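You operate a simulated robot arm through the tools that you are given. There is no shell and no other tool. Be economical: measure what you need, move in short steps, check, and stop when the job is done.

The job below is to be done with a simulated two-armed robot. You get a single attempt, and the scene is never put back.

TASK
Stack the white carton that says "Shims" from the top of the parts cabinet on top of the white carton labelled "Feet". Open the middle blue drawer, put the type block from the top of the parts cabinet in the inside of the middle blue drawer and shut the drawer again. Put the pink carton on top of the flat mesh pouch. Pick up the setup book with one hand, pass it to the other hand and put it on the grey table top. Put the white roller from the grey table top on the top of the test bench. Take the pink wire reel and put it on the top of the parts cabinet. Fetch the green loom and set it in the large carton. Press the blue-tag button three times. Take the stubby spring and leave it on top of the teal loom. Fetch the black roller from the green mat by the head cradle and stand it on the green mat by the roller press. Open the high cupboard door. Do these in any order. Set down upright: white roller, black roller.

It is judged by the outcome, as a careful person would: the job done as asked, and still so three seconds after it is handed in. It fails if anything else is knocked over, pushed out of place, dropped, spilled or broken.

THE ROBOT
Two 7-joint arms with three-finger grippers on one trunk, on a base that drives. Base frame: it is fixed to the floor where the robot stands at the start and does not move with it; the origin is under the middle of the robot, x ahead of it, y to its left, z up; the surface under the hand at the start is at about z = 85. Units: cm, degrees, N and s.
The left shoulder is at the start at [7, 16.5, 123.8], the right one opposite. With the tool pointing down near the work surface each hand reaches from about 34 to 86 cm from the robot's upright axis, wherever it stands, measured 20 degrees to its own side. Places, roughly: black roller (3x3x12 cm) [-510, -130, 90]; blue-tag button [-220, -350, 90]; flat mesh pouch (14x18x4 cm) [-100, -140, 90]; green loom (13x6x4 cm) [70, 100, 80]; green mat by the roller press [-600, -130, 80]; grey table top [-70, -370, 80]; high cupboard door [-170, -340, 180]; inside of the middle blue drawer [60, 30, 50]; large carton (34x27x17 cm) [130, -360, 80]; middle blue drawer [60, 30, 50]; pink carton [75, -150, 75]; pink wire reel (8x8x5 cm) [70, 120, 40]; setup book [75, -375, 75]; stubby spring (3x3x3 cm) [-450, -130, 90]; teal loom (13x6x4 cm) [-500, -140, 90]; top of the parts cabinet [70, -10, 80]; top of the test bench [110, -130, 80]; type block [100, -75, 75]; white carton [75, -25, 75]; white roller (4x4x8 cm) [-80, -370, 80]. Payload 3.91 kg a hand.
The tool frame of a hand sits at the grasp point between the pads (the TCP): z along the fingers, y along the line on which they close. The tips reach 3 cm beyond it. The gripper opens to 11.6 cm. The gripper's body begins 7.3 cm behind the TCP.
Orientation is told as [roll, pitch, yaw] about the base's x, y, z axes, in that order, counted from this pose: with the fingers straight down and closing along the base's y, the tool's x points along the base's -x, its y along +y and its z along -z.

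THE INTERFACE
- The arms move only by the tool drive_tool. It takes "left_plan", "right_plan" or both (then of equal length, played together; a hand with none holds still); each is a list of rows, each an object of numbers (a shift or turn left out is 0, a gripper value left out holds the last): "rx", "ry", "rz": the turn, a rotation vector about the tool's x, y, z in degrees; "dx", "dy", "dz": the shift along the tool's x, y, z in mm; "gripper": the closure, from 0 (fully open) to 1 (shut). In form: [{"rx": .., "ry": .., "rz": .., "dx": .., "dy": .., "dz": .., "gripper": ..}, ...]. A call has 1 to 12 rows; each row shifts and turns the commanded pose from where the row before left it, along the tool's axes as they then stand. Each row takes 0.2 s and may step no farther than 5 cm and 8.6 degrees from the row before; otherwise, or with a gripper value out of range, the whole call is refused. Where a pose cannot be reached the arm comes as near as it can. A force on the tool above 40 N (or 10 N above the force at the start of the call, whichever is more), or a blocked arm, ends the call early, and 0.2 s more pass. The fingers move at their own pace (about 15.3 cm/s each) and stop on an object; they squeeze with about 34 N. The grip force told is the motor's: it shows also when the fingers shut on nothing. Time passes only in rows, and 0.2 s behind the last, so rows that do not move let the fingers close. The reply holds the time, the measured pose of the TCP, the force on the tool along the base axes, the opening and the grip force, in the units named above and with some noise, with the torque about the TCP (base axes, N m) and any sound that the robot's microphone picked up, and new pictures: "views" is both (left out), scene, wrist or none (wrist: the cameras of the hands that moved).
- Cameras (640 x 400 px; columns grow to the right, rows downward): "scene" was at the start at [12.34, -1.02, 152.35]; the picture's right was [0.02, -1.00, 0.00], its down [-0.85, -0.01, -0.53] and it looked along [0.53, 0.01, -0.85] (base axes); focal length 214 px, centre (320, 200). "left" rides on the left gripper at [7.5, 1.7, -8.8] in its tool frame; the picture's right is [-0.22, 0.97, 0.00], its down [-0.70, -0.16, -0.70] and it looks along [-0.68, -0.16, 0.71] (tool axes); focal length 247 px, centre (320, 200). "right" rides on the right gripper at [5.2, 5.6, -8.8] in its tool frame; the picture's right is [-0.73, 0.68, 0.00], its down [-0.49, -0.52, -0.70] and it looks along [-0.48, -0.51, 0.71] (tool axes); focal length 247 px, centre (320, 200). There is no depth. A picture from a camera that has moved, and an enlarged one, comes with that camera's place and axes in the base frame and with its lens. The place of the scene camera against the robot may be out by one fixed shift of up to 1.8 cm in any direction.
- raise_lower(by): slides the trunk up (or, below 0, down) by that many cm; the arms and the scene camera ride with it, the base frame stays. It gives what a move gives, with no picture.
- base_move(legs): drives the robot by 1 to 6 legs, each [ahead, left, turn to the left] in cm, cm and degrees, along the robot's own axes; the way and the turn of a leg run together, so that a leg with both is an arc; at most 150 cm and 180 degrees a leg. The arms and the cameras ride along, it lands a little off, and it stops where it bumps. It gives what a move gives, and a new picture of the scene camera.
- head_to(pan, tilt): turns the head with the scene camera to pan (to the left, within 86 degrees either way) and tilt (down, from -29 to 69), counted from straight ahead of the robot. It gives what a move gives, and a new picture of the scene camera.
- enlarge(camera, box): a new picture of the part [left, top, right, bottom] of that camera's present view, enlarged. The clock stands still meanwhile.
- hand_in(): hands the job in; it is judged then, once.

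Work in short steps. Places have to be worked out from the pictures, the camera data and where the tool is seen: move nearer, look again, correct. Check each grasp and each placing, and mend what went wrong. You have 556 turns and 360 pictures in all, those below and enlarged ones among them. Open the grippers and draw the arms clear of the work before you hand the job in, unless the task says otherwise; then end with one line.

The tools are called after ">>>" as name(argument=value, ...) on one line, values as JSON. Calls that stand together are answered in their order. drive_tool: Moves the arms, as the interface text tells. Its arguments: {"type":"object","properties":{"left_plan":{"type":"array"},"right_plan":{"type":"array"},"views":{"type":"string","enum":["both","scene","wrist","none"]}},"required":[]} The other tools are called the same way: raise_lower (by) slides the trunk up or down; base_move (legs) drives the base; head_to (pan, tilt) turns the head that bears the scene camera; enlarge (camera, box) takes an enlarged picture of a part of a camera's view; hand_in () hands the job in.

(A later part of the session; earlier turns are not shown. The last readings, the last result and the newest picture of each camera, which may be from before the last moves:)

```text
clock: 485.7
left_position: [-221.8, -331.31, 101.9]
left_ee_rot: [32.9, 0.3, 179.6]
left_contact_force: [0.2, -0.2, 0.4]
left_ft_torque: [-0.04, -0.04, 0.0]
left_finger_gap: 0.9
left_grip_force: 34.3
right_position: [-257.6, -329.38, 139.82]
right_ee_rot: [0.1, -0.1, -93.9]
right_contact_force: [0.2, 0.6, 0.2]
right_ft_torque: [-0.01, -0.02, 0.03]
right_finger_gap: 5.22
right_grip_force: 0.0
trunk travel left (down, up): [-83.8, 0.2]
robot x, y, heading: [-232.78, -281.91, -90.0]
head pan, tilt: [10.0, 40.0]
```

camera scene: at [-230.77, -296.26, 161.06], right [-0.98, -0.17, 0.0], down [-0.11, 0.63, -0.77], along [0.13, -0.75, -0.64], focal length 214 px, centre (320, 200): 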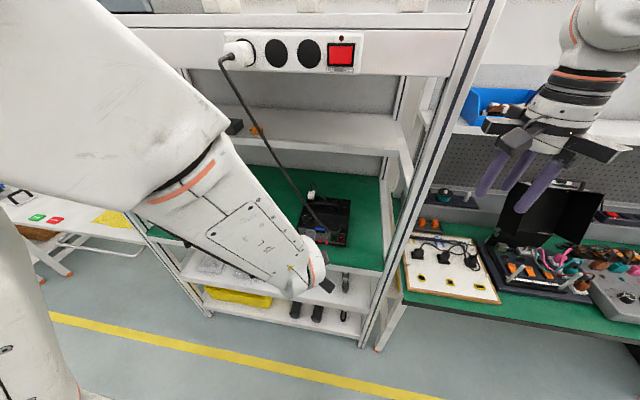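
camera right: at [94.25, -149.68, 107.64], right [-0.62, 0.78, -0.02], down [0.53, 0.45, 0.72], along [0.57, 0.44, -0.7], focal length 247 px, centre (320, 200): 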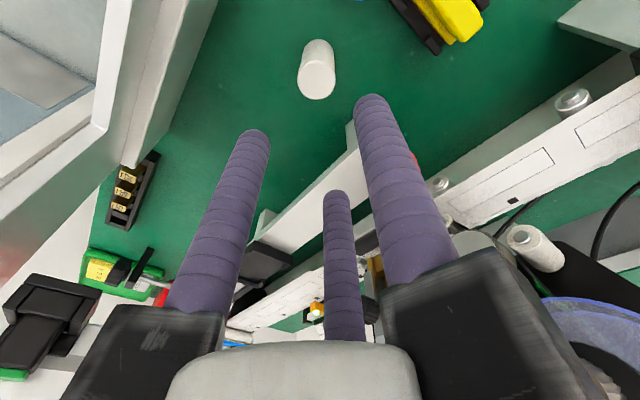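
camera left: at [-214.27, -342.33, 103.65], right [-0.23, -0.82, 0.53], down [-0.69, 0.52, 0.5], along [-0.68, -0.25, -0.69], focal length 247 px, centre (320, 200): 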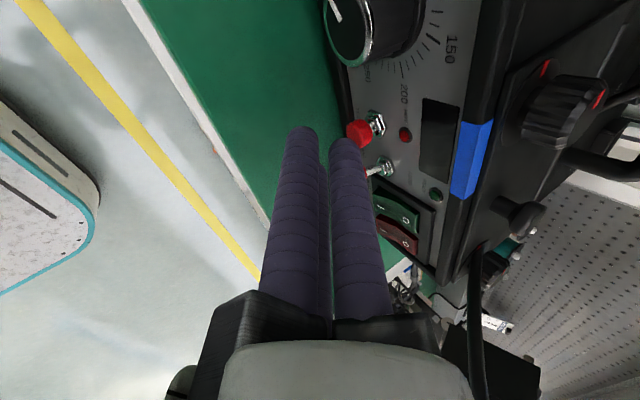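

Three clicks done. Now the cupboard door: back off and move left to x≈−162, then look up.

>>> base_move(legs=[[-30, 0, 0], [0, 71, 0]])

>>> head_to(pan=-8, tilt=0)

>>> enlarge(camera="scene", box=[200, 100, 440, 250])

```text
clock: 491.3
left_position: [-149.84, -301.52, 101.9]
left_ee_rot: [32.8, 0.4, 179.7]
left_contact_force: [-0.9, -0.9, -0.1]
left_ft_torque: [0.01, -0.03, 0.02]
left_finger_gap: 0.9
left_grip_force: 34.0
right_position: [-185.58, -299.81, 139.63]
right_ee_rot: [0.0, -0.1, -93.7]
right_contact_force: [-1.2, -0.3, -0.9]
right_ft_torque: [0.0, -0.02, -0.01]
right_finger_gap: 5.2
right_grip_force: 0.0
trunk travel left (down, up): [-83.8, 0.2]
robot x, y, heading: [-161.07, -251.67, -89.8]
head pan, tilt: [10.0, 40.0]
camera scene: at [-159.01, -266.24, 161.05], right [-0.98, -0.18, 0.0], down [-0.11, 0.63, -0.77], along [0.14, -0.75, -0.64], focal length 214 px, centre (320, 200)
```

scene: 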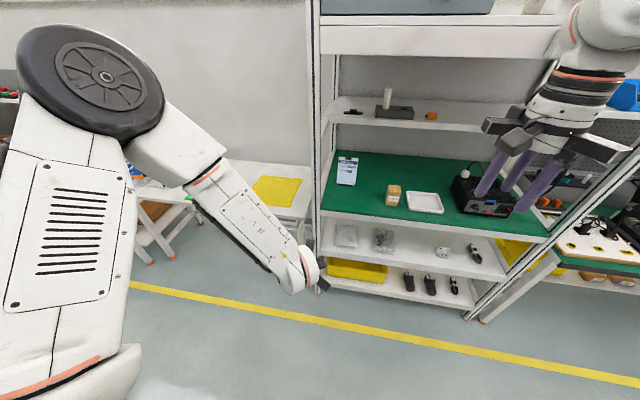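

```text
clock: 492.4
left_position: [-149.77, -301.54, 101.76]
left_ee_rot: [32.8, 0.3, 179.7]
left_contact_force: [0.7, -0.5, 0.4]
left_ft_torque: [0.0, 0.0, 0.01]
left_finger_gap: 0.9
left_grip_force: 33.4
right_position: [-185.45, -299.7, 139.5]
right_ee_rot: [0.0, -0.1, -93.8]
right_contact_force: [-0.5, -0.1, 0.0]
right_ft_torque: [-0.04, -0.01, 0.0]
right_finger_gap: 5.23
right_grip_force: 0.1
trunk travel left (down, up): [-83.8, 0.2]
robot x, y, heading: [-160.58, -251.32, -89.6]
head pan, tilt: [-8.0, 0.0]
camera scene: at [-161.67, -266.8, 167.42], right [-0.99, 0.13, 0.0], down [0.0, 0.0, -1.0], along [-0.13, -0.99, 0.0], focal length 214 px, centre (320, 200)
```

scene: 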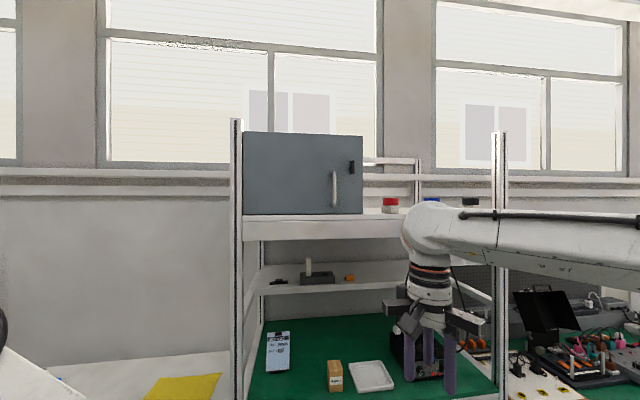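

```text
2.67 times, centred on (320, 175) of scene
camera zoom: at [-161.67, -266.8, 167.42], right [-0.99, 0.13, 0.0], down [0.0, 0.0, -1.0], along [-0.13, -0.99, 0.0], focal length 572 px, centre (320, 267)
```

zoom: 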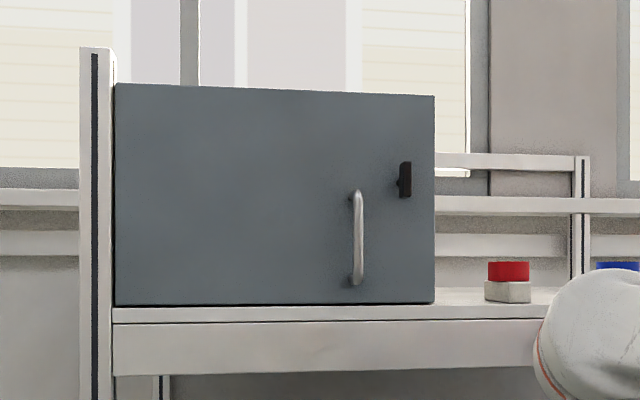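

Handle bar ≈[−176.6, −342.6, 172], 13 cm tall. Drive ahead 14 and begin raising and tilting the right hand forward.

>>> base_move(legs=[[14, 0, 0]])

>>> drive_tool(right_plan=[{"dz": -30, "dx": -20, "gripper": 0.5}, {"dz": -30, "dx": -20}, {"dz": -30, "dx": -20}, {"ry": -8.2}, {"ry": -8.2}, {"ry": -8.2}, {"ry": -8.2}, {"ry": -8.2}, {}], views="scene")

```text
clock: 493.7
left_position: [-149.76, -315.22, 101.84]
left_ee_rot: [32.9, 0.4, 179.7]
left_contact_force: [0.1, 0.1, 0.3]
left_ft_torque: [-0.01, -0.01, 0.02]
left_finger_gap: 0.88
left_grip_force: 33.9
right_position: [-185.28, -313.29, 139.77]
right_ee_rot: [0.0, -0.2, -93.7]
right_contact_force: [0.0, 0.2, -0.4]
right_ft_torque: [-0.03, -0.01, 0.04]
right_finger_gap: 5.2
right_grip_force: 0.1
trunk travel left (down, up): [-83.8, 0.2]
robot x, y, heading: [-160.93, -265.54, -89.6]
head pan, tilt: [-8.0, 0.0]
camera scene: at [-161.57, -280.44, 167.46], right [-0.99, 0.13, 0.0], down [0.0, 0.0, -1.0], along [-0.13, -0.99, 0.0], focal length 214 px, centre (320, 200)
```

scene: 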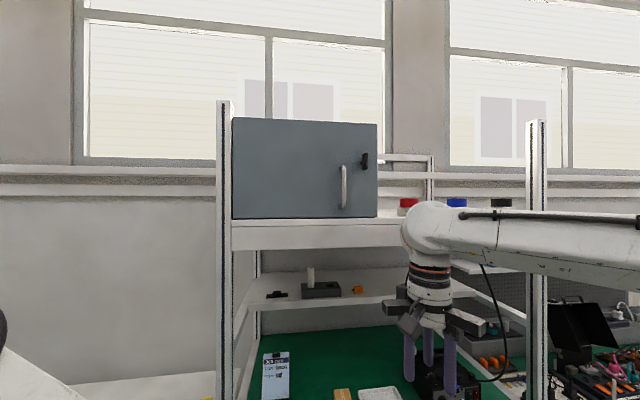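

```text
clock: 495.7
left_position: [-149.73, -315.44, 101.79]
left_ee_rot: [32.8, 0.2, 179.6]
left_contact_force: [0.3, -0.5, 0.0]
left_ft_torque: [0.0, 0.03, -0.04]
left_finger_gap: 0.91
left_grip_force: 34.3
right_position: [-185.62, -319.6, 148.76]
right_ee_rot: [0.0, -41.2, -93.6]
right_contact_force: [0.0, 0.2, -0.2]
right_ft_torque: [-0.02, -0.01, 0.0]
right_finger_gap: 5.78
right_grip_force: 0.0
trunk travel left (down, up): [-83.8, 0.2]
robot x, y, heading: [-160.98, -265.83, -89.8]
head pan, tilt: [-8.0, 0.0]
camera scene: at [-161.44, -280.81, 167.42], right [-0.99, 0.13, 0.0], down [0.0, 0.0, -1.0], along [-0.13, -0.99, 0.0], focal length 214 px, centre (320, 200)
```

scene: 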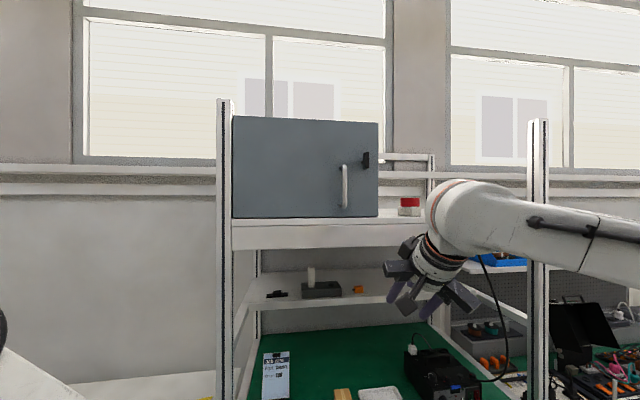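

Going well. Raise 12 cm more and tilt on to ~80°.

>>> drive_tool(right_plan=[{"dz": -30, "dx": -26}, {"dz": -30, "dx": -26}, {"dz": -30, "dx": -26}, {"ry": -8.2}, {"ry": -8.2}, {"ry": -8.2}, {"ry": -8.2}, {"ry": -8.2}, {}], views="scene")

```text
clock: 497.7
left_position: [-149.7, -315.28, 101.75]
left_ee_rot: [32.7, 0.2, 179.6]
left_contact_force: [-0.2, 0.3, -1.2]
left_ft_torque: [-0.01, -0.02, -0.01]
left_finger_gap: 0.92
left_grip_force: 33.4
right_position: [-185.77, -319.48, 160.67]
right_ee_rot: [-0.1, -82.1, -93.5]
right_contact_force: [0.4, 0.3, -0.8]
right_ft_torque: [0.01, 0.02, 0.01]
right_finger_gap: 5.81
right_grip_force: 0.0
trunk travel left (down, up): [-83.8, 0.2]
robot x, y, heading: [-160.8, -265.53, -89.8]
head pan, tilt: [-8.0, 0.0]
camera scene: at [-161.49, -280.73, 167.42], right [-0.99, 0.13, 0.0], down [0.0, 0.0, -1.0], along [-0.13, -0.99, 0.0], focal length 214 px, centre (320, 200)
```

scene: 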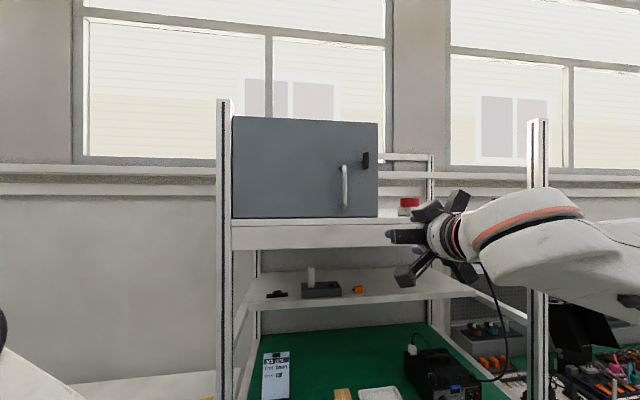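

Hand points forward now. Raise to handle height and shift left, then view.

>>> drive_tool(right_plan=[{"rx": -3.5}, {"dx": -36, "dz": -5, "dy": 28}, {"dx": -36, "dz": -5, "dy": 28}, {"dx": -36, "dz": -5, "dy": 28}, {}], views="both")

```text
clock: 498.9
left_position: [-149.75, -315.32, 101.96]
left_ee_rot: [32.8, 0.3, 179.6]
left_contact_force: [0.3, -0.3, -0.1]
left_ft_torque: [0.03, -0.04, 0.01]
left_finger_gap: 0.92
left_grip_force: 33.7
right_position: [-177.67, -319.66, 171.79]
right_ee_rot: [3.9, -82.1, -94.1]
right_contact_force: [-0.7, -1.0, -0.4]
right_ft_torque: [0.0, -0.04, -0.02]
right_finger_gap: 5.82
right_grip_force: 0.1
trunk travel left (down, up): [-83.8, 0.2]
robot x, y, heading: [-160.88, -265.81, -89.6]
head pan, tilt: [-8.0, 0.0]
camera scene: at [-161.65, -280.74, 167.42], right [-0.99, 0.13, 0.0], down [0.0, 0.0, -1.0], along [-0.13, -0.99, 0.0], focal length 214 px, centre (320, 200)
camera right: at [-172.01, -310.15, 167.82], right [0.67, -0.1, 0.73], down [-0.53, 0.63, 0.57], along [-0.52, -0.77, 0.37], focal length 247 px, centre (320, 200)
```

scene: 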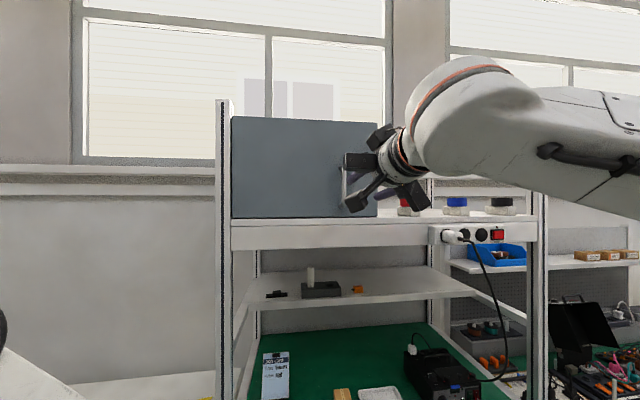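
right: 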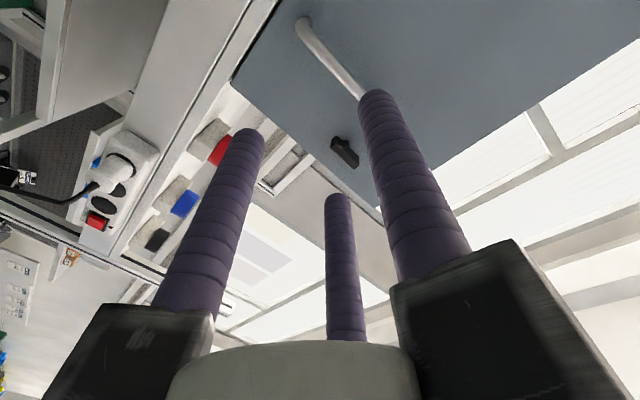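

Bar lies at x≈−177.4. Advance 19 cm so the bar enters the jaws.

>>> drive_tool(right_plan=[{"dz": 40, "dx": -5.5, "dy": -4}, {"dz": 40, "dx": -5.5}, {"dz": 40, "dx": -5.5}, {"dz": 40, "dx": -5.5}, {"dz": 30, "dx": -4}, {}], views="wrist")

```text
clock: 500.3
left_position: [-149.8, -315.44, 101.83]
left_ee_rot: [32.9, 0.3, 179.6]
left_contact_force: [0.1, 0.3, 1.2]
left_ft_torque: [0.01, -0.02, 0.0]
left_finger_gap: 0.89
left_grip_force: 33.4
right_position: [-178.05, -338.58, 171.64]
right_ee_rot: [4.1, -82.2, -94.2]
right_contact_force: [-0.1, 0.3, 0.3]
right_ft_torque: [0.0, -0.03, 0.01]
right_finger_gap: 5.77
right_grip_force: 0.1
trunk travel left (down, up): [-83.8, 0.2]
robot x, y, heading: [-160.96, -265.77, -89.5]
head pan, tilt: [-8.0, 0.0]
camera right: at [-172.45, -329.14, 167.81], right [0.67, -0.1, 0.73], down [-0.53, 0.63, 0.57], along [-0.52, -0.77, 0.37], focal length 247 px, centre (320, 200)
```

right: 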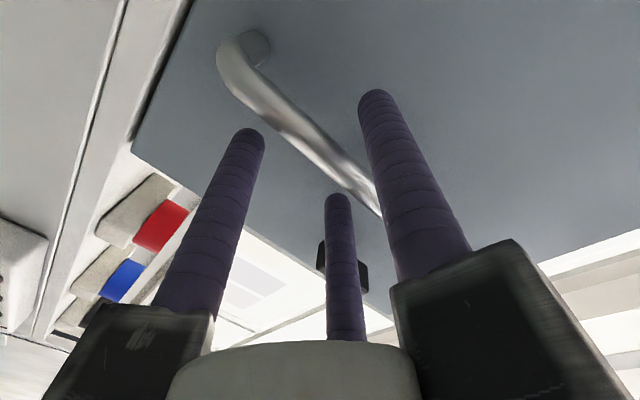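

The bar is now between the jaws at TCP depth. Ease back 8 mm and close.

>>> drive_tool(right_plan=[{"dz": -8, "dy": 6}, {"gripper": 0.75}, {"gripper": 1.0}, {}, {}], views="wrist")

```text
clock: 501.5
left_position: [-149.86, -315.37, 101.88]
left_ee_rot: [32.8, 0.5, 179.7]
left_contact_force: [0.1, -0.5, 1.1]
left_ft_torque: [-0.03, 0.01, 0.01]
left_finger_gap: 0.91
left_grip_force: 34.1
right_position: [-177.47, -337.81, 171.71]
right_ee_rot: [3.4, -82.1, -93.7]
right_contact_force: [-3.9, 3.3, -9.2]
right_ft_torque: [0.27, 0.63, -0.09]
right_finger_gap: 2.34
right_grip_force: 44.9
trunk travel left (down, up): [-83.8, 0.2]
robot x, y, heading: [-160.76, -265.85, -89.6]
head pan, tilt: [-8.0, 0.0]
camera right: at [-171.86, -328.47, 167.76], right [0.67, -0.1, 0.73], down [-0.53, 0.63, 0.57], along [-0.52, -0.77, 0.37], focal length 247 px, centre (320, 200)
```

right: 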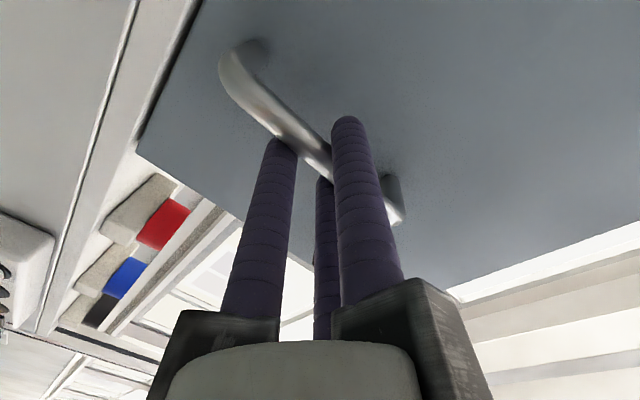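

Handle gripped. Pull along the arc by base motion: first ~20°.

>>> base_move(legs=[[-10.8, 3.3, 0]])

```text
clock: 502.7
left_position: [-146.55, -304.74, 101.8]
left_ee_rot: [32.8, 0.3, 179.6]
left_contact_force: [0.3, -0.6, -0.2]
left_ft_torque: [-0.03, 0.06, -0.03]
left_finger_gap: 0.88
left_grip_force: 33.7
right_position: [-174.24, -327.38, 171.64]
right_ee_rot: [4.0, -82.1, -94.2]
right_contact_force: [-3.2, 1.1, -9.5]
right_ft_torque: [-0.26, 0.23, -0.4]
right_finger_gap: 2.36
right_grip_force: 44.8
trunk travel left (down, up): [-83.8, 0.2]
robot x, y, heading: [-157.41, -254.97, -90.0]
head pan, tilt: [-8.0, 0.0]
camera scene: at [-158.44, -270.23, 167.41], right [-0.99, 0.14, 0.0], down [0.0, 0.0, -1.0], along [-0.14, -0.99, 0.0], focal length 214 px, centre (320, 200)
```

scene: 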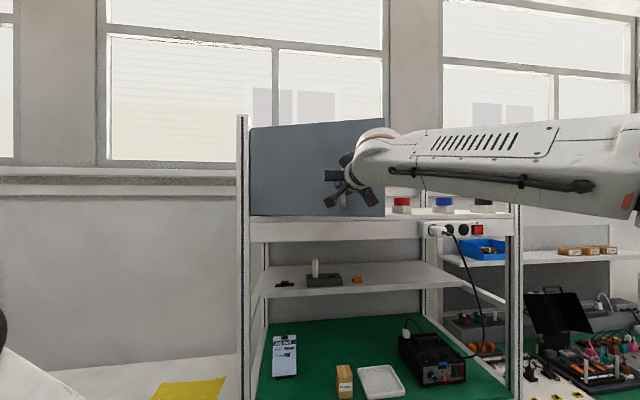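

Door is swinging open with low force. Continue to ~40° and ~60°.

>>> base_move(legs=[[-9, 6.8, 0]])

>>> base_move(legs=[[-6.1, 9.5, 0]])

```text
clock: 503.9
left_position: [-139.81, -295.79, 101.63]
left_ee_rot: [32.7, 0.2, 179.6]
left_contact_force: [0.1, -0.5, 0.1]
left_ft_torque: [0.0, -0.05, 0.02]
left_finger_gap: 0.95
left_grip_force: 34.3
right_position: [-167.38, -318.4, 171.59]
right_ee_rot: [4.2, -82.1, -94.6]
right_contact_force: [-0.1, -1.1, -6.7]
right_ft_torque: [-0.55, -0.1, -0.36]
right_finger_gap: 2.35
right_grip_force: 44.9
trunk travel left (down, up): [-83.8, 0.2]
robot x, y, heading: [-150.78, -245.74, -89.7]
head pan, tilt: [-8.0, 0.0]
camera scene: at [-151.65, -261.28, 167.41], right [-0.99, 0.13, 0.0], down [0.0, 0.0, -1.0], along [-0.13, -0.99, 0.0], focal length 214 px, centre (320, 200)
```

scene: 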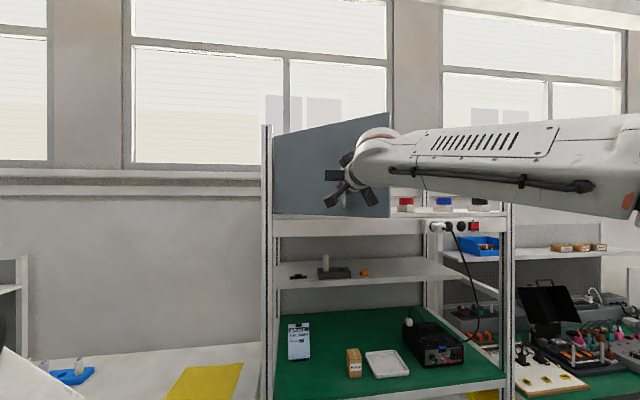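

```text
clock: 505.1
left_position: [-130.52, -289.82, 101.76]
left_ee_rot: [32.7, 0.3, 179.6]
left_contact_force: [0.9, -0.9, 0.6]
left_ft_torque: [0.0, -0.03, 0.02]
left_finger_gap: 0.91
left_grip_force: 34.1
right_position: [-158.28, -312.26, 171.64]
right_ee_rot: [4.9, -82.1, -95.2]
right_contact_force: [0.7, -6.1, -2.7]
right_ft_torque: [-0.75, -0.25, -0.31]
right_finger_gap: 2.39
right_grip_force: 44.6
trunk travel left (down, up): [-83.8, 0.2]
robot x, y, heading: [-141.49, -239.82, -89.5]
head pan, tilt: [-8.0, 0.0]
camera scene: at [-142.32, -255.24, 167.4], right [-0.99, 0.14, 0.0], down [0.0, 0.0, -1.0], along [-0.14, -0.99, 0.0], focal length 214 px, centre (320, 200)
```

scene: 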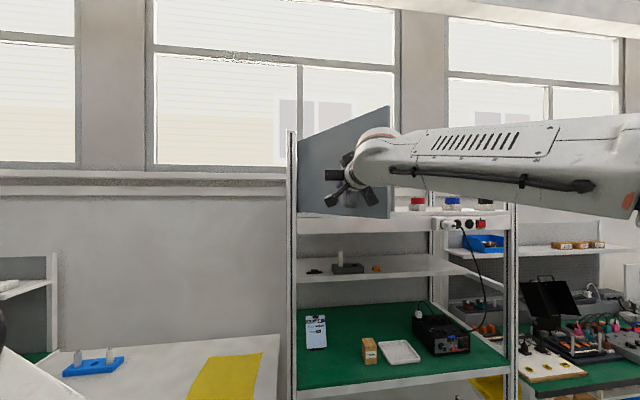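

Door near 60°. Take it on to ~80°.

>>> base_move(legs=[[-2.5, 10.9, 0]])

```text
clock: 506.4
left_position: [-119.39, -287.02, 101.72]
left_ee_rot: [32.9, 0.1, 179.5]
left_contact_force: [0.2, -1.0, -0.2]
left_ft_torque: [0.0, 0.03, -0.03]
left_finger_gap: 0.89
left_grip_force: 34.2
right_position: [-147.68, -309.71, 171.66]
right_ee_rot: [3.2, -82.1, -94.2]
right_contact_force: [-0.6, -2.0, -5.1]
right_ft_torque: [-0.68, -0.77, -0.42]
right_finger_gap: 2.34
right_grip_force: 44.6
trunk travel left (down, up): [-83.8, 0.2]
robot x, y, heading: [-130.77, -237.32, -90.0]
head pan, tilt: [-8.0, 0.0]
stopped in leg 1: the robot was blocked; the commanded pose is now the measured one
camera scene: at [-131.16, -252.47, 167.39], right [-0.99, 0.14, 0.0], down [0.0, 0.0, -1.0], along [-0.14, -0.99, 0.0], focal length 214 px, centre (320, 200)
```

scene: 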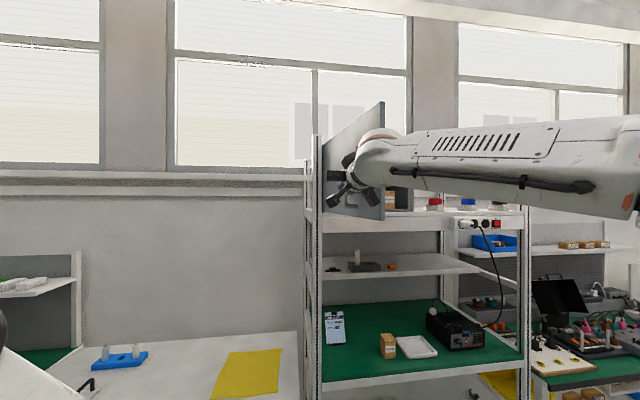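

Door is ~78° open. Release and withdraw.

>>> drive_tool(right_plan=[{"gripper": 0.75}, {"gripper": 0.6}, {}, {"dz": -20}, {"dz": -30}, {"dz": -30}, {}], views="none")

>>> base_move(legs=[[-25, 0, 0]])

```text
clock: 508.0
left_position: [-119.64, -287.15, 101.76]
left_ee_rot: [32.7, 0.4, 179.5]
left_contact_force: [0.1, -0.1, 0.1]
left_ft_torque: [-0.01, -0.02, -0.04]
left_finger_gap: 0.91
left_grip_force: 34.2
right_position: [-147.69, -301.64, 172.9]
right_ee_rot: [3.5, -82.2, -94.5]
right_contact_force: [0.3, -0.7, -0.3]
right_ft_torque: [-0.01, 0.01, 0.0]
right_finger_gap: 4.63
right_grip_force: 0.1
trunk travel left (down, up): [-83.8, 0.2]
robot x, y, heading: [-130.74, -237.17, -89.9]
head pan, tilt: [-8.0, 0.0]
```

```text
clock: 509.8
left_position: [-119.81, -262.27, 101.75]
left_ee_rot: [32.8, 0.3, 179.4]
left_contact_force: [0.2, 0.0, -0.1]
left_ft_torque: [0.04, 0.0, 0.0]
left_finger_gap: 0.88
left_grip_force: 34.0
right_position: [-147.91, -277.03, 172.77]
right_ee_rot: [3.5, -82.1, -94.4]
right_contact_force: [1.6, 0.1, -0.8]
right_ft_torque: [0.01, 0.01, 0.0]
right_finger_gap: 4.63
right_grip_force: 0.1
trunk travel left (down, up): [-83.8, 0.2]
robot x, y, heading: [-130.75, -212.02, -90.0]
head pan, tilt: [-8.0, 0.0]
camera scene: at [-131.48, -227.67, 167.39], right [-0.99, 0.14, 0.0], down [0.0, 0.0, -1.0], along [-0.14, -0.99, 0.0], focal length 214 px, centre (320, 200)
```

scene: 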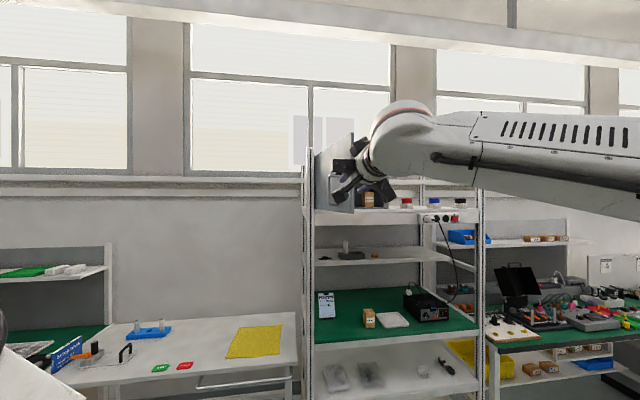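

Door stays open. Bring the right hand back to pointing down by the reverse path.

>>> drive_tool(right_plan=[{"dx": 37, "dz": 5}, {"dx": 37, "dz": 5}, {"dx": 37, "dz": 5}, {"rx": 3.5}, {"ry": 8.2}, {"ry": 8.2}, {"ry": 8.2}, {"ry": 8.2}, {"ry": 8.2}, {"dz": 30, "dx": 26}, {"dz": 30, "dx": 26}, {"dz": 30, "dx": 26}], left_plan=[{"rx": 8.2}, {"rx": 8.2}, {"rx": 8.2}, {"rx": 8.2}, {"dz": -20}, {"dz": -30}, {}, {}, {}, {}, {}, {}], views="none")

>>> drive_tool(right_plan=[{"ry": 8.2}, {"ry": 8.2}, {"ry": 8.2}, {"ry": 8.2}, {"ry": 8.2}, {"dz": 40}, {"dz": 40}, {"dz": 30}, {}], views="none")

```text
clock: 512.4
left_position: [-119.75, -262.2, 106.68]
left_ee_rot: [0.0, 0.2, 179.4]
left_contact_force: [0.1, -0.4, -0.3]
left_ft_torque: [0.01, 0.02, 0.02]
left_finger_gap: 0.91
left_grip_force: 34.0
right_position: [-147.91, -276.85, 149.63]
right_ee_rot: [0.0, -41.2, -94.7]
right_contact_force: [0.1, 0.0, -0.5]
right_ft_torque: [0.02, 0.03, 0.01]
right_finger_gap: 4.63
right_grip_force: 0.0
trunk travel left (down, up): [-83.8, 0.2]
robot x, y, heading: [-130.9, -212.65, -89.9]
head pan, tilt: [-8.0, 0.0]
```

```text
clock: 514.4
left_position: [-119.88, -262.0, 106.82]
left_ee_rot: [0.2, 0.4, 179.4]
left_contact_force: [-0.4, -1.0, -0.3]
left_ft_torque: [0.0, 0.04, -0.01]
left_finger_gap: 0.91
left_grip_force: 34.0
right_position: [-147.8, -276.78, 138.85]
right_ee_rot: [0.0, -0.3, -94.6]
right_contact_force: [-0.4, 0.2, -0.2]
right_ft_torque: [0.0, -0.01, 0.0]
right_finger_gap: 4.63
right_grip_force: 0.0
trunk travel left (down, up): [-83.8, 0.2]
robot x, y, heading: [-130.84, -212.06, -90.3]
head pan, tilt: [-8.0, 0.0]
```

Drive west along the aisle.

>>> base_move(legs=[[0, -150, 0], [0, 0, 180]])

>>> head_to(pan=30, tilt=25)

```text
clock: 529.2
left_position: [-290.3, -162.06, 106.81]
left_ee_rot: [0.1, 0.3, -1.7]
left_contact_force: [0.2, -0.2, 0.8]
left_ft_torque: [0.0, -0.03, -0.01]
left_finger_gap: 0.89
left_grip_force: 34.4
right_position: [-262.06, -147.81, 138.71]
right_ee_rot: [0.0, -0.2, 84.3]
right_contact_force: [0.5, -0.7, -0.5]
right_ft_torque: [-0.02, 0.0, -0.03]
right_finger_gap: 4.61
right_grip_force: 0.1
trunk travel left (down, up): [-83.8, 0.2]
robot x, y, heading: [-280.03, -212.11, 89.0]
head pan, tilt: [-8.0, 0.0]
camera scene: at [-278.51, -199.22, 167.42], right [0.99, -0.16, 0.0], down [0.0, 0.0, -1.0], along [0.16, 0.99, 0.0], focal length 214 px, centre (320, 200)
```

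scene: 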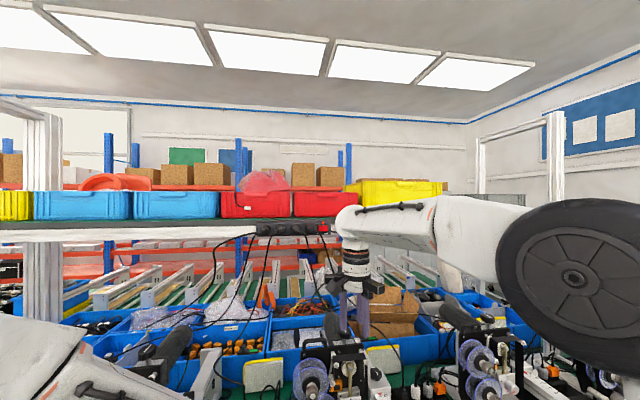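

```text
clock: 530.3
left_position: [-290.29, -162.02, 106.68]
left_ee_rot: [0.0, 0.4, -1.6]
left_contact_force: [0.2, 0.1, 0.3]
left_ft_torque: [-0.01, 0.04, 0.0]
left_finger_gap: 0.9
left_grip_force: 34.2
right_position: [-262.0, -147.9, 138.79]
right_ee_rot: [0.0, -0.2, 84.5]
right_contact_force: [-0.3, -0.2, -0.4]
right_ft_torque: [-0.01, 0.01, -0.03]
right_finger_gap: 4.63
right_grip_force: 0.1
trunk travel left (down, up): [-83.8, 0.2]
robot x, y, heading: [-280.23, -211.68, 89.0]
head pan, tilt: [30.0, 25.0]
camera scene: at [-284.39, -200.06, 163.39], right [0.87, 0.48, 0.0], down [0.2, -0.37, -0.91], along [-0.44, 0.79, -0.42], focal length 214 px, centre (320, 200)
```

scene: 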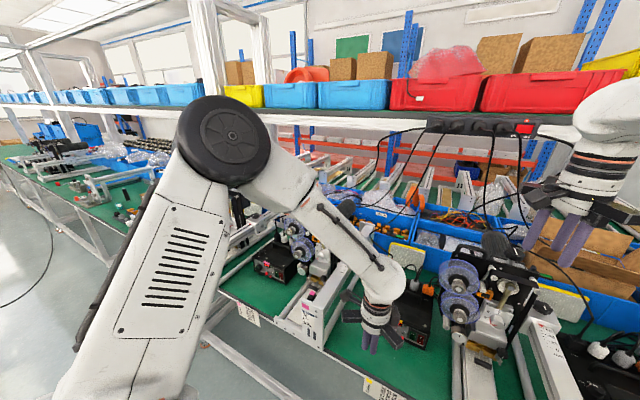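

Long assembly line to the west. Step back 20 cm for clearance and drive west to x≈−455.

>>> base_move(legs=[[-22, 0, 1], [0, 100, 0], [0, 75, 0]])

>>> head_to(pan=0, tilt=40)

```text
clock: 540.4
left_position: [-465.81, -183.49, 106.69]
left_ee_rot: [0.1, 0.3, -0.8]
left_contact_force: [0.0, 0.2, -0.7]
left_ft_torque: [0.01, -0.01, 0.01]
left_finger_gap: 0.93
left_grip_force: 33.6
right_position: [-437.67, -168.86, 138.6]
right_ee_rot: [0.1, -0.1, 85.2]
right_contact_force: [0.2, -0.3, 0.8]
right_ft_torque: [0.03, -0.01, 0.02]
right_finger_gap: 4.63
right_grip_force: 0.0
trunk travel left (down, up): [-83.8, 0.2]
robot x, y, heading: [-455.44, -233.73, 89.7]
head pan, tilt: [30.0, 25.0]
camera scene: at [-459.28, -221.46, 163.39], right [0.87, 0.5, 0.0], down [0.21, -0.37, -0.91], along [-0.45, 0.79, -0.42], focal length 214 px, centre (320, 200)
```

scene: 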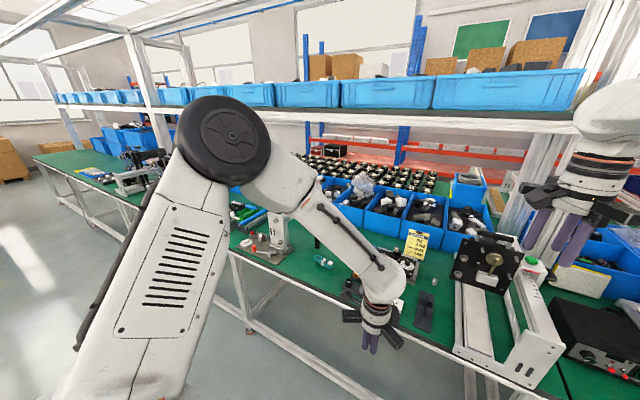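

```text
clock: 541.4
left_position: [-465.86, -183.56, 106.72]
left_ee_rot: [0.1, 0.1, -0.9]
left_contact_force: [0.1, -0.4, -0.3]
left_ft_torque: [-0.01, 0.02, 0.0]
left_finger_gap: 0.92
left_grip_force: 33.9
right_position: [-437.75, -168.91, 138.73]
right_ee_rot: [0.0, -0.2, 85.2]
right_contact_force: [0.2, 1.1, 0.0]
right_ft_torque: [0.02, 0.02, -0.02]
right_finger_gap: 4.62
right_grip_force: 0.2
trunk travel left (down, up): [-83.8, 0.2]
robot x, y, heading: [-454.84, -233.4, 89.6]
head pan, tilt: [0.0, 40.0]
camera scene: at [-454.79, -220.96, 161.06], right [1.0, 0.0, 0.0], down [0.0, -0.64, -0.77], along [0.0, 0.77, -0.64], focal length 214 px, centre (320, 200)
```

scene: 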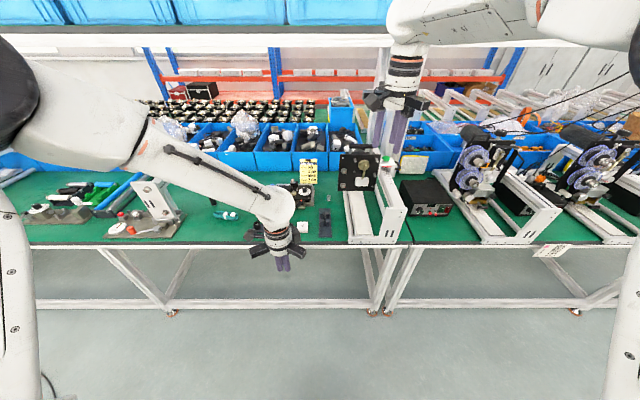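

>>> enlarge(camera="scene", box=[20, 150, 240, 270])

>>> enlarge(camera="scene", box=[200, 140, 420, 270])

```text
2.91 times, centred on (130, 210) of scene
camera zoom: at [-454.79, -220.96, 161.06], right [1.0, 0.0, 0.0], down [0.0, -0.64, -0.77], along [0.0, 0.77, -0.64], focal length 624 px, centre (873, 171)
```

zoom: 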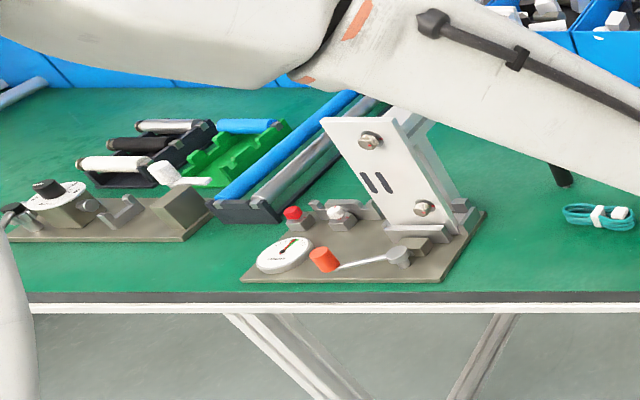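

```text
2.91 times, centred on (310, 205) of scene
camera zoom: at [-454.79, -220.96, 161.06], right [1.0, 0.0, 0.0], down [0.0, -0.64, -0.77], along [0.0, 0.77, -0.64], focal length 624 px, centre (349, 186)
```

zoom: 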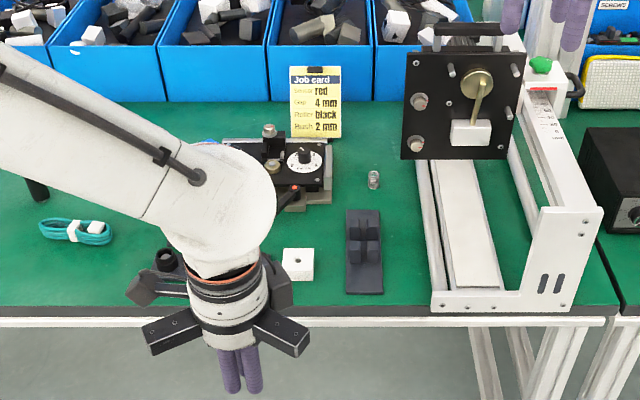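

Move the left hand aside and up, then look again.

>>> drive_tool(left_plan=[{"dx": 40, "dz": -25}, {"dx": 40, "dz": -25}, {"dx": 40, "dz": -25}, {"dx": 40}, {"dx": 40}, {}], views="scene")

>>> enlarge(camera="scene", box=[180, 140, 400, 260])

```text
clock: 542.8
left_position: [-485.82, -183.24, 114.33]
left_ee_rot: [0.1, 0.3, -0.8]
left_contact_force: [0.4, -0.1, 0.0]
left_ft_torque: [0.0, 0.01, 0.02]
left_finger_gap: 0.9
left_grip_force: 33.8
right_position: [-437.66, -168.93, 138.67]
right_ee_rot: [0.0, -0.2, 85.2]
right_contact_force: [0.4, -0.8, -0.3]
right_ft_torque: [-0.01, 0.04, 0.01]
right_finger_gap: 4.64
right_grip_force: 0.0
trunk travel left (down, up): [-83.8, 0.2]
robot x, y, heading: [-455.72, -233.01, 90.0]
head pan, tilt: [0.0, 40.0]
camera scene: at [-454.67, -220.95, 161.05], right [1.0, 0.0, 0.0], down [0.0, -0.64, -0.77], along [0.0, 0.77, -0.64], focal length 214 px, centre (320, 200)
```

scene: 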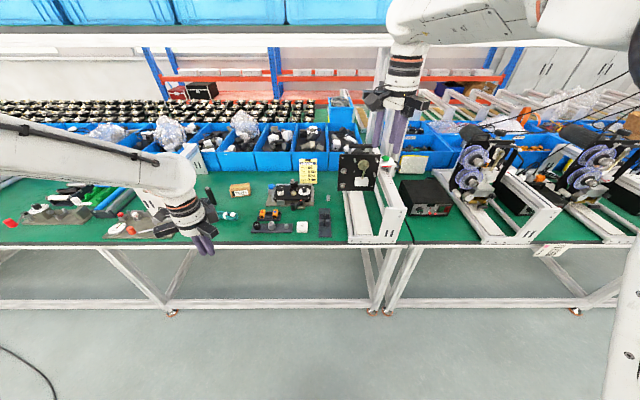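

```text
2.91 times, centred on (290, 200) of scene
camera zoom: at [-454.67, -220.95, 161.05], right [1.0, 0.0, 0.0], down [0.0, -0.64, -0.77], along [0.0, 0.77, -0.64], focal length 624 px, centre (407, 200)
```

zoom: 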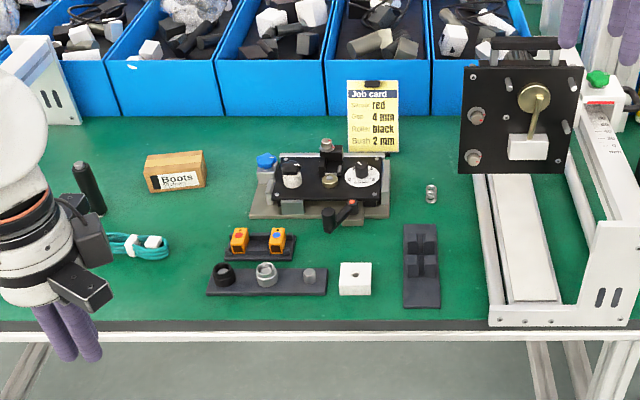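

Spring at ≈[−450, −130] (close to a black plate machine on its right), teal loom ≈[−500, −143], black roller ≈[−512, −132]. Drive ahead 30 and bring the right hand near the spring to look.

>>> base_move(legs=[[30, 0, 0]])

>>> drive_tool(right_plan=[{"dy": 45, "dz": 15, "gripper": 0.4}, {"dy": 45, "dz": 15}, {"dy": 45, "dz": 15}, {"dy": 40, "dz": 15}, {}], views="wrist")

```text
clock: 544.8
left_position: [-485.86, -153.5, 114.38]
left_ee_rot: [0.1, 0.2, -0.8]
left_contact_force: [0.9, 0.1, 0.3]
left_ft_torque: [0.02, 0.0, 0.0]
left_finger_gap: 0.91
left_grip_force: 33.5
right_position: [-437.73, -139.01, 138.91]
right_ee_rot: [0.0, -0.3, 85.4]
right_contact_force: [0.2, -0.5, 0.9]
right_ft_torque: [0.05, 0.0, -0.02]
right_finger_gap: 4.65
right_grip_force: 0.1
trunk travel left (down, up): [-83.8, 0.2]
robot x, y, heading: [-454.77, -203.27, 90.2]
head pan, tilt: [0.0, 40.0]
camera scene: at [-454.76, -191.08, 161.08], right [1.0, 0.0, 0.0], down [0.0, -0.64, -0.77], along [0.0, 0.77, -0.64], focal length 214 px, centre (320, 200)
```

scene: 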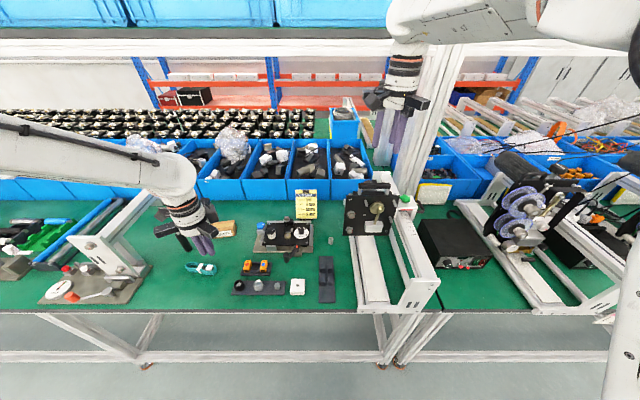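

```text
clock: 546.0
left_position: [-485.94, -153.4, 114.42]
left_ee_rot: [0.2, 0.3, -0.8]
left_contact_force: [0.0, 0.0, -0.4]
left_ft_torque: [0.0, -0.01, 0.02]
left_finger_gap: 0.92
left_grip_force: 34.0
right_position: [-455.35, -137.37, 132.74]
right_ee_rot: [0.0, -0.3, 85.4]
right_contact_force: [0.2, -0.5, -0.3]
right_ft_torque: [0.01, 0.01, 0.02]
right_finger_gap: 6.96
right_grip_force: 0.1
trunk travel left (down, up): [-83.8, 0.2]
robot x, y, heading: [-455.16, -203.25, 90.1]
head pan, tilt: [0.0, 40.0]
camera right: at [-461.4, -142.12, 141.6], right [-0.62, 0.79, 0.0], down [0.56, 0.44, 0.7], along [0.55, 0.44, -0.71], focal length 247 px, centre (320, 200)
```

right: 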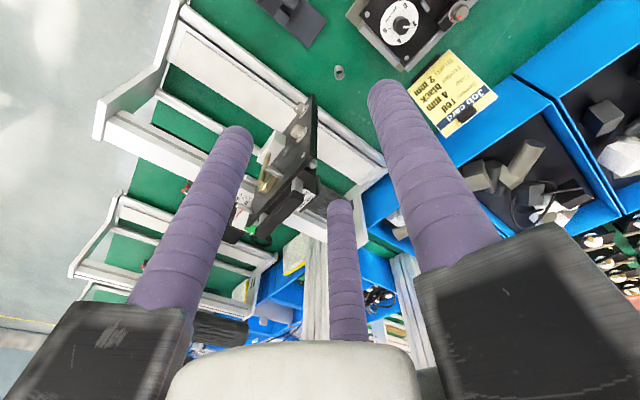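

Spring ≈[−450.5, −129]; plate edge at x≈−445. Move above, tilt 12° away from the plate, lower to z≈101.

>>> drive_tool(right_plan=[{"dx": -29, "dy": -14, "dz": 30, "gripper": 0.6}, {"dx": -29, "dy": -14, "dz": 30}, {"dx": -29, "dy": -14, "dz": 30}, {"dz": 45}, {"dz": 45}, {"dz": 45}, {"dz": 45}, {"rx": 6}, {"rx": 6}, {"dz": 30, "dy": 6}, {}], views="both")

```text
clock: 548.4
left_position: [-485.91, -153.32, 114.31]
left_ee_rot: [0.1, 0.4, -0.6]
left_contact_force: [-0.7, -0.2, -0.3]
left_ft_torque: [-0.02, -0.01, 0.01]
left_finger_gap: 0.91
left_grip_force: 34.1
right_position: [-450.34, -128.82, 102.66]
right_ee_rot: [-12.1, -0.4, 85.3]
right_contact_force: [0.5, -0.2, -0.2]
right_ft_torque: [0.03, 0.02, -0.01]
right_finger_gap: 4.64
right_grip_force: 0.0
trunk travel left (down, up): [-83.8, 0.2]
robot x, y, heading: [-455.17, -203.64, 90.1]
head pan, tilt: [0.0, 40.0]
camera scene: at [-454.79, -190.89, 161.06], right [1.0, 0.0, 0.0], down [0.0, -0.64, -0.77], along [0.0, 0.77, -0.64], focal length 214 px, centre (320, 200)
camera right: at [-458.18, -133.52, 110.31], right [-0.6, 0.78, -0.14], down [0.4, 0.45, 0.8], along [0.69, 0.43, -0.59], focal length 247 px, centre (320, 200)
```

scene: 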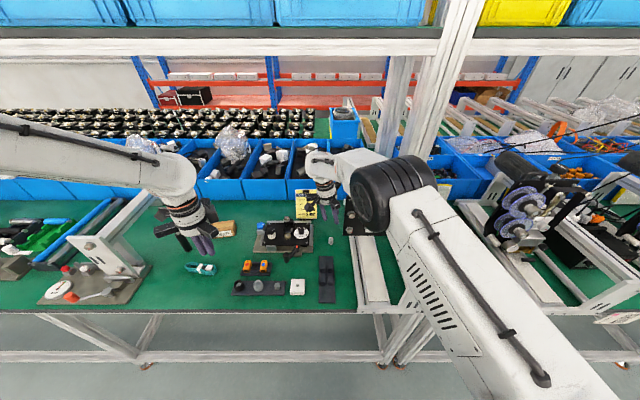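
right: 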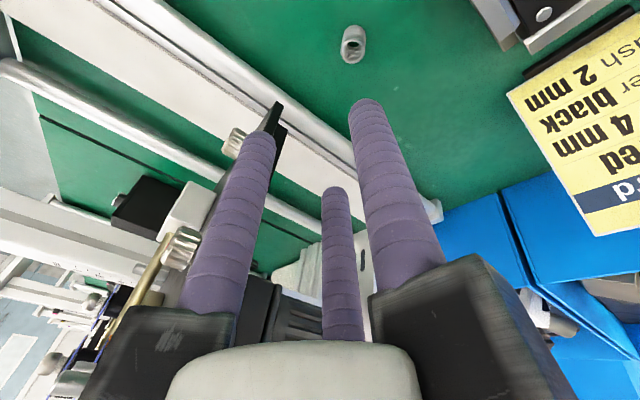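

Spring standing at ≈[−450.4, −128.1]; jaws clear the plate by ~3 cm. Descend.

>>> drive_tool(right_plan=[{"dx": -6.5, "dy": 7}, {"dz": 39, "dy": 8.3}, {"dz": 39, "dy": 8.3}, {"dz": 30, "dy": 6.4}, {}], views="wrist")

```text
clock: 549.6
left_position: [-485.92, -153.37, 114.26]
left_ee_rot: [0.2, 0.4, -0.8]
left_contact_force: [-0.5, 0.3, -0.6]
left_ft_torque: [-0.02, -0.02, -0.02]
left_finger_gap: 0.9
left_grip_force: 34.2
right_position: [-450.85, -128.17, 91.61]
right_ee_rot: [-12.0, -0.3, 85.3]
right_contact_force: [0.7, -0.4, 0.1]
right_ft_torque: [0.0, 0.03, -0.04]
right_finger_gap: 4.66
right_grip_force: 0.1
trunk travel left (down, up): [-83.8, 0.2]
robot x, y, heading: [-455.14, -203.16, 90.1]
head pan, tilt: [0.0, 40.0]
camera right: at [-458.72, -132.79, 99.05], right [-0.6, 0.78, -0.14], down [0.4, 0.45, 0.8], along [0.69, 0.43, -0.59], focal length 247 px, centre (320, 200)
```

right: 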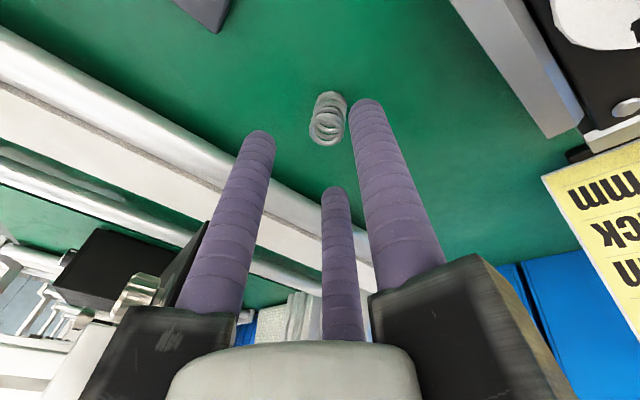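

Spring is at ≈[−451.4, −128.6], z 85.6–88.4. Shift 1.4 cm and lower.

>>> drive_tool(right_plan=[{"dy": 14, "dx": 5, "dz": -3}, {"dz": 13, "dy": 3}, {"dz": 12, "dy": 2}, {}], views="wrist")

```text
clock: 550.6
left_position: [-485.94, -153.29, 114.18]
left_ee_rot: [0.1, 0.2, -0.7]
left_contact_force: [-0.4, -0.8, 0.3]
left_ft_torque: [-0.01, -0.03, -0.03]
left_finger_gap: 0.91
left_grip_force: 33.7
right_position: [-452.34, -128.48, 89.01]
right_ee_rot: [-12.1, -0.3, 85.2]
right_contact_force: [-0.1, -0.2, 0.5]
right_ft_torque: [-0.02, 0.03, -0.02]
right_finger_gap: 4.64
right_grip_force: 0.0
trunk travel left (down, up): [-83.8, 0.2]
robot x, y, heading: [-455.0, -203.51, 89.8]
head pan, tilt: [0.0, 40.0]
camera right: at [-460.2, -133.1, 96.5], right [-0.6, 0.78, -0.14], down [0.4, 0.45, 0.8], along [0.69, 0.42, -0.59], focal length 247 px, centre (320, 200)
```

right: 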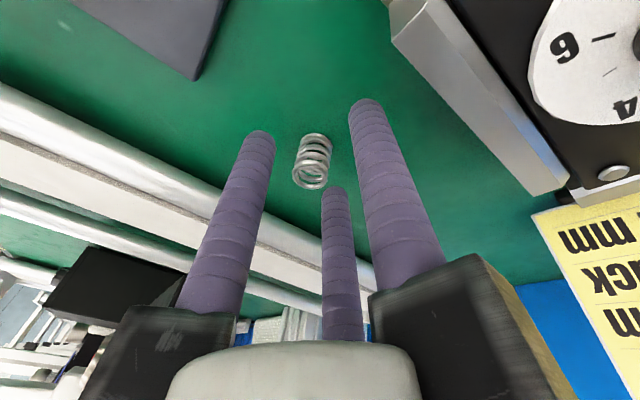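

Well centred. Lower 4 mm and close.

>>> drive_tool(right_plan=[{"dz": 4, "dy": 1}, {"gripper": 0.75}, {"gripper": 0.9}, {}, {}], views="wrist")

```text
clock: 551.8
left_position: [-485.92, -153.22, 114.4]
left_ee_rot: [0.0, 0.3, -0.7]
left_contact_force: [-0.1, 0.0, 0.1]
left_ft_torque: [0.0, 0.02, 0.01]
left_finger_gap: 0.93
left_grip_force: 34.3
right_position: [-452.39, -128.24, 88.57]
right_ee_rot: [-12.0, -0.2, 85.3]
right_contact_force: [0.3, 0.3, 0.0]
right_ft_torque: [0.01, 0.01, 0.03]
right_finger_gap: 1.16
right_grip_force: 0.0
trunk travel left (down, up): [-83.8, 0.2]
robot x, y, heading: [-455.3, -203.22, 90.1]
head pan, tilt: [0.0, 40.0]
camera right: at [-460.18, -133.06, 96.08], right [-0.6, 0.78, -0.14], down [0.4, 0.45, 0.8], along [0.69, 0.42, -0.59], focal length 247 px, centre (320, 200)
```

right: 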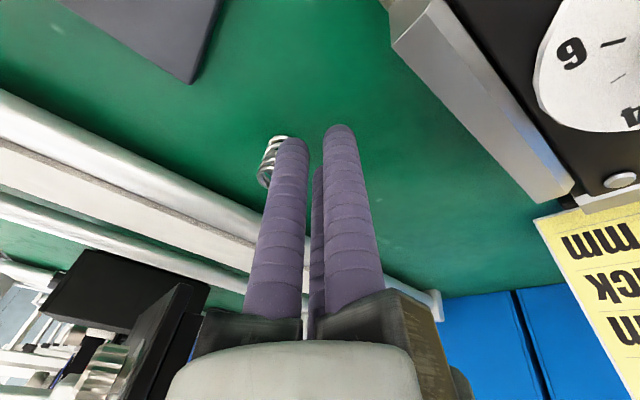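

The spring slipped out beside jaw B. Lift 5 cm, open, and re-look.

>>> drive_tool(right_plan=[{"dz": -25, "dy": -5}, {"dz": -30, "dy": -6}, {"gripper": 0.45}, {}], views="wrist")

```text
clock: 552.8
left_position: [-485.85, -153.22, 114.28]
left_ee_rot: [0.1, 0.3, -0.7]
left_contact_force: [0.2, -1.0, -0.3]
left_ft_torque: [0.03, 0.03, 0.0]
left_finger_gap: 0.89
left_grip_force: 33.5
right_position: [-452.44, -128.38, 94.19]
right_ee_rot: [-12.1, -0.2, 85.3]
right_contact_force: [0.7, 0.2, 0.5]
right_ft_torque: [0.01, -0.02, 0.01]
right_finger_gap: 6.38
right_grip_force: 0.1
trunk travel left (down, up): [-83.8, 0.2]
robot x, y, heading: [-454.81, -203.1, 89.8]
head pan, tilt: [0.0, 40.0]
camera right: at [-460.25, -133.03, 101.71], right [-0.6, 0.78, -0.14], down [0.4, 0.45, 0.8], along [0.69, 0.42, -0.59], focal length 247 px, centre (320, 200)
```

right: 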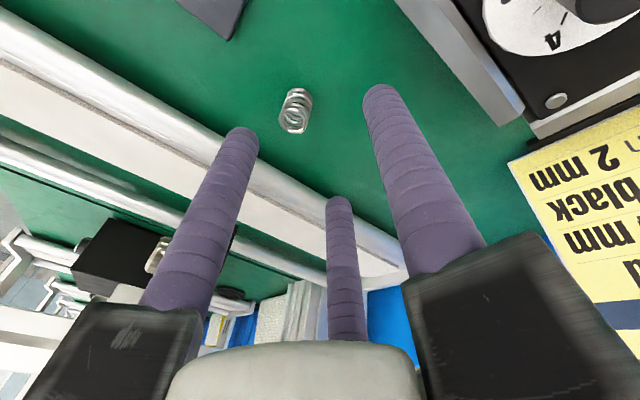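

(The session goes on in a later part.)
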